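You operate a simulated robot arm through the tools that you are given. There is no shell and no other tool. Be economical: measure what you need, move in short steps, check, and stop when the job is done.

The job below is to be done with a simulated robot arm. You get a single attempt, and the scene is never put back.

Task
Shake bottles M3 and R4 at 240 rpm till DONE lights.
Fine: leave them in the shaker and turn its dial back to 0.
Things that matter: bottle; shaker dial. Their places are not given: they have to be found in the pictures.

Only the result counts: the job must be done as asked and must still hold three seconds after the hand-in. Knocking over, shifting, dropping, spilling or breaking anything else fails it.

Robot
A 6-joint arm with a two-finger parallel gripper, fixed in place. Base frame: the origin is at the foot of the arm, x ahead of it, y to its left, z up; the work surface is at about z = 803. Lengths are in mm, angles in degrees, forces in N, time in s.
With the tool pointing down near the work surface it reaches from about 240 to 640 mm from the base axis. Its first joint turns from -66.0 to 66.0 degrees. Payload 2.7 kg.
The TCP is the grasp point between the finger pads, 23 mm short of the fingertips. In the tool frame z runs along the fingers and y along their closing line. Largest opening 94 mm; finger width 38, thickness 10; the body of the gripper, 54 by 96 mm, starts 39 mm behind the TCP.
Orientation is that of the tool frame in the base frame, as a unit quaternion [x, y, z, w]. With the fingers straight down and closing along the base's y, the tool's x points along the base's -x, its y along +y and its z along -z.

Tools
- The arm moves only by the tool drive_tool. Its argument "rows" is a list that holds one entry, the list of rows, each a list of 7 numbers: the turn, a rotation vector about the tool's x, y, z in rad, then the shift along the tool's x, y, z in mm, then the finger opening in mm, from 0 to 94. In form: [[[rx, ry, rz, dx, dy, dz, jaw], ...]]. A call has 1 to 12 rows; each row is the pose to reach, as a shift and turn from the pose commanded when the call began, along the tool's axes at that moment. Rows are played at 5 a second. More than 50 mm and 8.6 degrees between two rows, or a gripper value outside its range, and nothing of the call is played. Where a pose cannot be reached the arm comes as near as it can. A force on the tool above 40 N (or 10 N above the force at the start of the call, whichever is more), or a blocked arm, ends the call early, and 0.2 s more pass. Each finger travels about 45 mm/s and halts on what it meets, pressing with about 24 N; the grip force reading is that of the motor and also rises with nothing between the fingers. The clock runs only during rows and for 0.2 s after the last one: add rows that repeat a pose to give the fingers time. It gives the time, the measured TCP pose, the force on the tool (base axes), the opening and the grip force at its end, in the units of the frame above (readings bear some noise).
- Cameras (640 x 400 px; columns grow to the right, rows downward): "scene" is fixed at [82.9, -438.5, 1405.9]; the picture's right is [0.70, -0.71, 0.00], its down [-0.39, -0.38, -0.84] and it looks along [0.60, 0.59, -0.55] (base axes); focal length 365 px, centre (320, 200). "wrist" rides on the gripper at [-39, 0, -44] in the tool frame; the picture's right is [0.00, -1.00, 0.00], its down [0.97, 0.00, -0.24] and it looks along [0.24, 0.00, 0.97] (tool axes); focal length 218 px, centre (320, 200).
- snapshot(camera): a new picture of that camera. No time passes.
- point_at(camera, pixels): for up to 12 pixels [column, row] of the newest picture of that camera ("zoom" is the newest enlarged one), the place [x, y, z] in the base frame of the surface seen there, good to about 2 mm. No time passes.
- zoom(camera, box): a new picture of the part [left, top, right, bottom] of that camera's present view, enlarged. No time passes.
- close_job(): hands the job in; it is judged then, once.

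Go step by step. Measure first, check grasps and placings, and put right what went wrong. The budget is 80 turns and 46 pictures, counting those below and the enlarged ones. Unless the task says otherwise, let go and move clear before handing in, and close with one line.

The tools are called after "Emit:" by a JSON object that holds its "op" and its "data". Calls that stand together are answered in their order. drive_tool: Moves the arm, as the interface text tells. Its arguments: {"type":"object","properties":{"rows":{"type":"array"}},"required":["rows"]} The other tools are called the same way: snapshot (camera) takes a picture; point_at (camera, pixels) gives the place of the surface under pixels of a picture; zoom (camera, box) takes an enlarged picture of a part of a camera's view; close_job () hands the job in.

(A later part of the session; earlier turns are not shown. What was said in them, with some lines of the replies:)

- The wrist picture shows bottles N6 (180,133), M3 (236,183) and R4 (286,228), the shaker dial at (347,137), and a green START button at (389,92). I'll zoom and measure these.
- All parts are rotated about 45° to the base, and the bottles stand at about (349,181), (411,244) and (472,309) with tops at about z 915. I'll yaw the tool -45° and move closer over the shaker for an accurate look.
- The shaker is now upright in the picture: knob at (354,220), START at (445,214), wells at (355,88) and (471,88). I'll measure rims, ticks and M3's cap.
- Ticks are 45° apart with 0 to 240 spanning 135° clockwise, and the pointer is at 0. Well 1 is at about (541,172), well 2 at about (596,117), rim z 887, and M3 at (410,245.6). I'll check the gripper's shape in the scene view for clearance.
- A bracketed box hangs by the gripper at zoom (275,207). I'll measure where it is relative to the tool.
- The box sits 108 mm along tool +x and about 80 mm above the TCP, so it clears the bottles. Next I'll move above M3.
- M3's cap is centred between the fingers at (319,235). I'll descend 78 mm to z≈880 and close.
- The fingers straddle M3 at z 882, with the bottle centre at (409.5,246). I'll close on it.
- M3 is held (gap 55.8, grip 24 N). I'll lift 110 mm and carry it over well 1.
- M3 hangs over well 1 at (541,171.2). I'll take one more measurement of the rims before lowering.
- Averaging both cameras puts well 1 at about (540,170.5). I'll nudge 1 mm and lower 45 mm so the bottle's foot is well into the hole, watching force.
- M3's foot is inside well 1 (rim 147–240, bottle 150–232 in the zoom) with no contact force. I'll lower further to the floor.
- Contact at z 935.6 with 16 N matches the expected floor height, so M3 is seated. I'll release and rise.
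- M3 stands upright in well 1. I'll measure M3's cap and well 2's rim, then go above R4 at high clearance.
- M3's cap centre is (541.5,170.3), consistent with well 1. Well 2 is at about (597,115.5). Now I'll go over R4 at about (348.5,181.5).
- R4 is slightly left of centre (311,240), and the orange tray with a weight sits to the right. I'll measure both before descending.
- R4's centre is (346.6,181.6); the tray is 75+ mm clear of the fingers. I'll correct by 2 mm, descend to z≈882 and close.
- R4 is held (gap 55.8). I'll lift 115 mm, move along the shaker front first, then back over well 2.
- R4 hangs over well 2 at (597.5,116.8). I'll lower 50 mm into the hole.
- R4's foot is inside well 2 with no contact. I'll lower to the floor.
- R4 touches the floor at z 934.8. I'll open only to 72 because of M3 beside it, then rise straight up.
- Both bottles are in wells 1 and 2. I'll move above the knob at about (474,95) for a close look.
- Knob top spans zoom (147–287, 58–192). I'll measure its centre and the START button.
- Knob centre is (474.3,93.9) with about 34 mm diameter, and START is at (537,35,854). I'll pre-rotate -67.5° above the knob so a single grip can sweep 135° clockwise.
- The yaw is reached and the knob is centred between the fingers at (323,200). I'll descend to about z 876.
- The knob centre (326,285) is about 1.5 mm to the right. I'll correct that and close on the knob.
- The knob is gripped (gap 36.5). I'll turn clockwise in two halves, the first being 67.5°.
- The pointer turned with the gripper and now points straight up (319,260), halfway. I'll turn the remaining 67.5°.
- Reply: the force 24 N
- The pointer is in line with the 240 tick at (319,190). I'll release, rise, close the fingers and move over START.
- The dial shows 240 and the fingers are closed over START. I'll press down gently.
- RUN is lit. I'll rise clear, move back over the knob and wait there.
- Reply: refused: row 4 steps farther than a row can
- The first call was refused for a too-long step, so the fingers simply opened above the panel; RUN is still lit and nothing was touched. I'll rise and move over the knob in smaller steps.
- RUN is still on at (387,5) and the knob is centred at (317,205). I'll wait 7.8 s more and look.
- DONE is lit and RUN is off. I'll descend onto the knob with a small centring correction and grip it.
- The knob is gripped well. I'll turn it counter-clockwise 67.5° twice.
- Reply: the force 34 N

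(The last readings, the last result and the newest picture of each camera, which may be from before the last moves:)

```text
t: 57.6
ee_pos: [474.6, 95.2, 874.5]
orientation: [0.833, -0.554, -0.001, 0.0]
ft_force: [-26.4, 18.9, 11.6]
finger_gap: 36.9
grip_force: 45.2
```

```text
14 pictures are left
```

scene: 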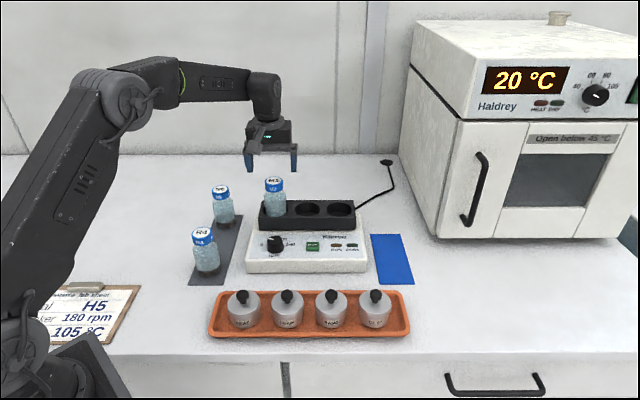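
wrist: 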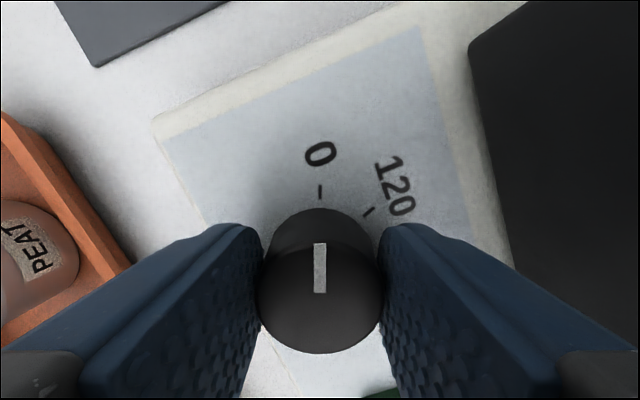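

The pointer is aligned with the 0 tick at (319,190). I'll release and rise clear.

Emit:
{"op": "drive_tool", "data": {"rows": [[[0, 0, 0, 0, 0, 0, 45], [0, 0, 0, 0, 0, 0, 62], [0, 0, 0, 0, 0, 0, 62], [0, 0, 0, 0, 0, -20, 62], [0, 0, 0, 0, 0, -55, 62], [0, 0, 0, 0, 0, -95, 62], [0, 0, 0, 0, 0, -135, 62], [0, 0, 0, 0, 0, -170, 62], [0, 0, 0, 0, 0, -170, 62]]]}}

Emit:
{"op": "snapshot", "data": {"camera": "scene"}}

Emit:
{"op": "zoom", "data": {"camera": "scene", "box": [180, 150, 400, 290]}}

Emit:
{"op": "snapshot", "data": {"camera": "wrist"}}

```text
t: 59.6
ee_pos: [475.3, 93.9, 1045.6]
orientation: [0.832, -0.555, -0.001, -0.001]
ft_force: [-0.1, -0.1, -0.4]
finger_gap: 62.0
grip_force: 0.1
```

```text
13 pictures are left
```

scene: 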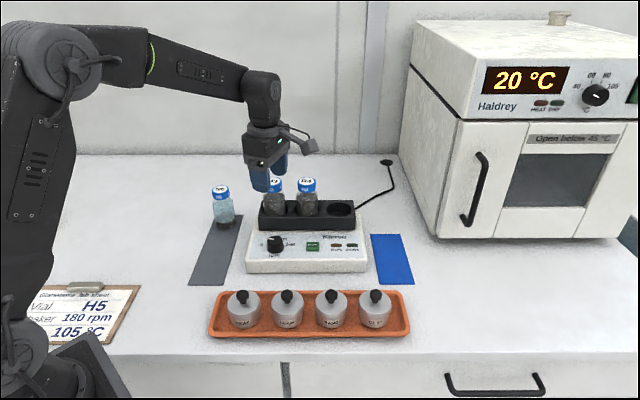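

```text
2.86 times, centred on (290, 220) of scene
```

zoom: 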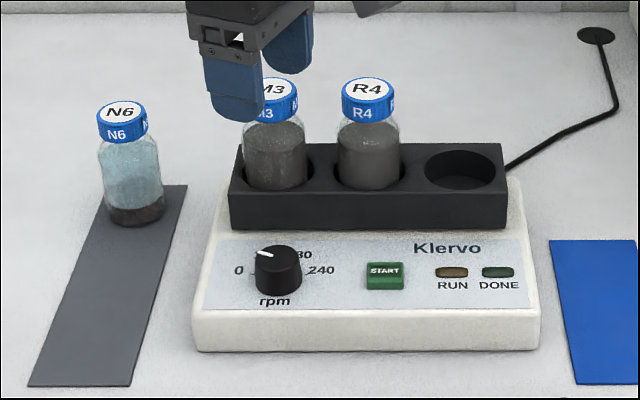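

```text
11 pictures are left
```

wrist: 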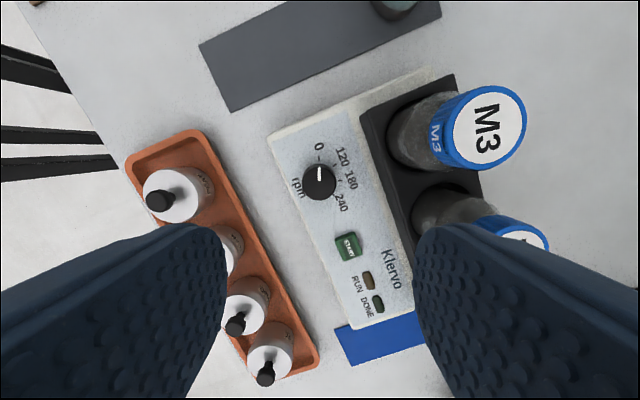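

The dial is at 0, M3 and R4 are mixed and upright in the shaker, the arm is clear and everything else is in place. I'm handing in.

Emit:
{"op": "close_job", "data": {}}

```text
The job is handed in.
```

I shook M3 and R4 at 240 rpm until DONE lit, left both bottles in the shaker, turned its dial back to 0, and handed the job in.
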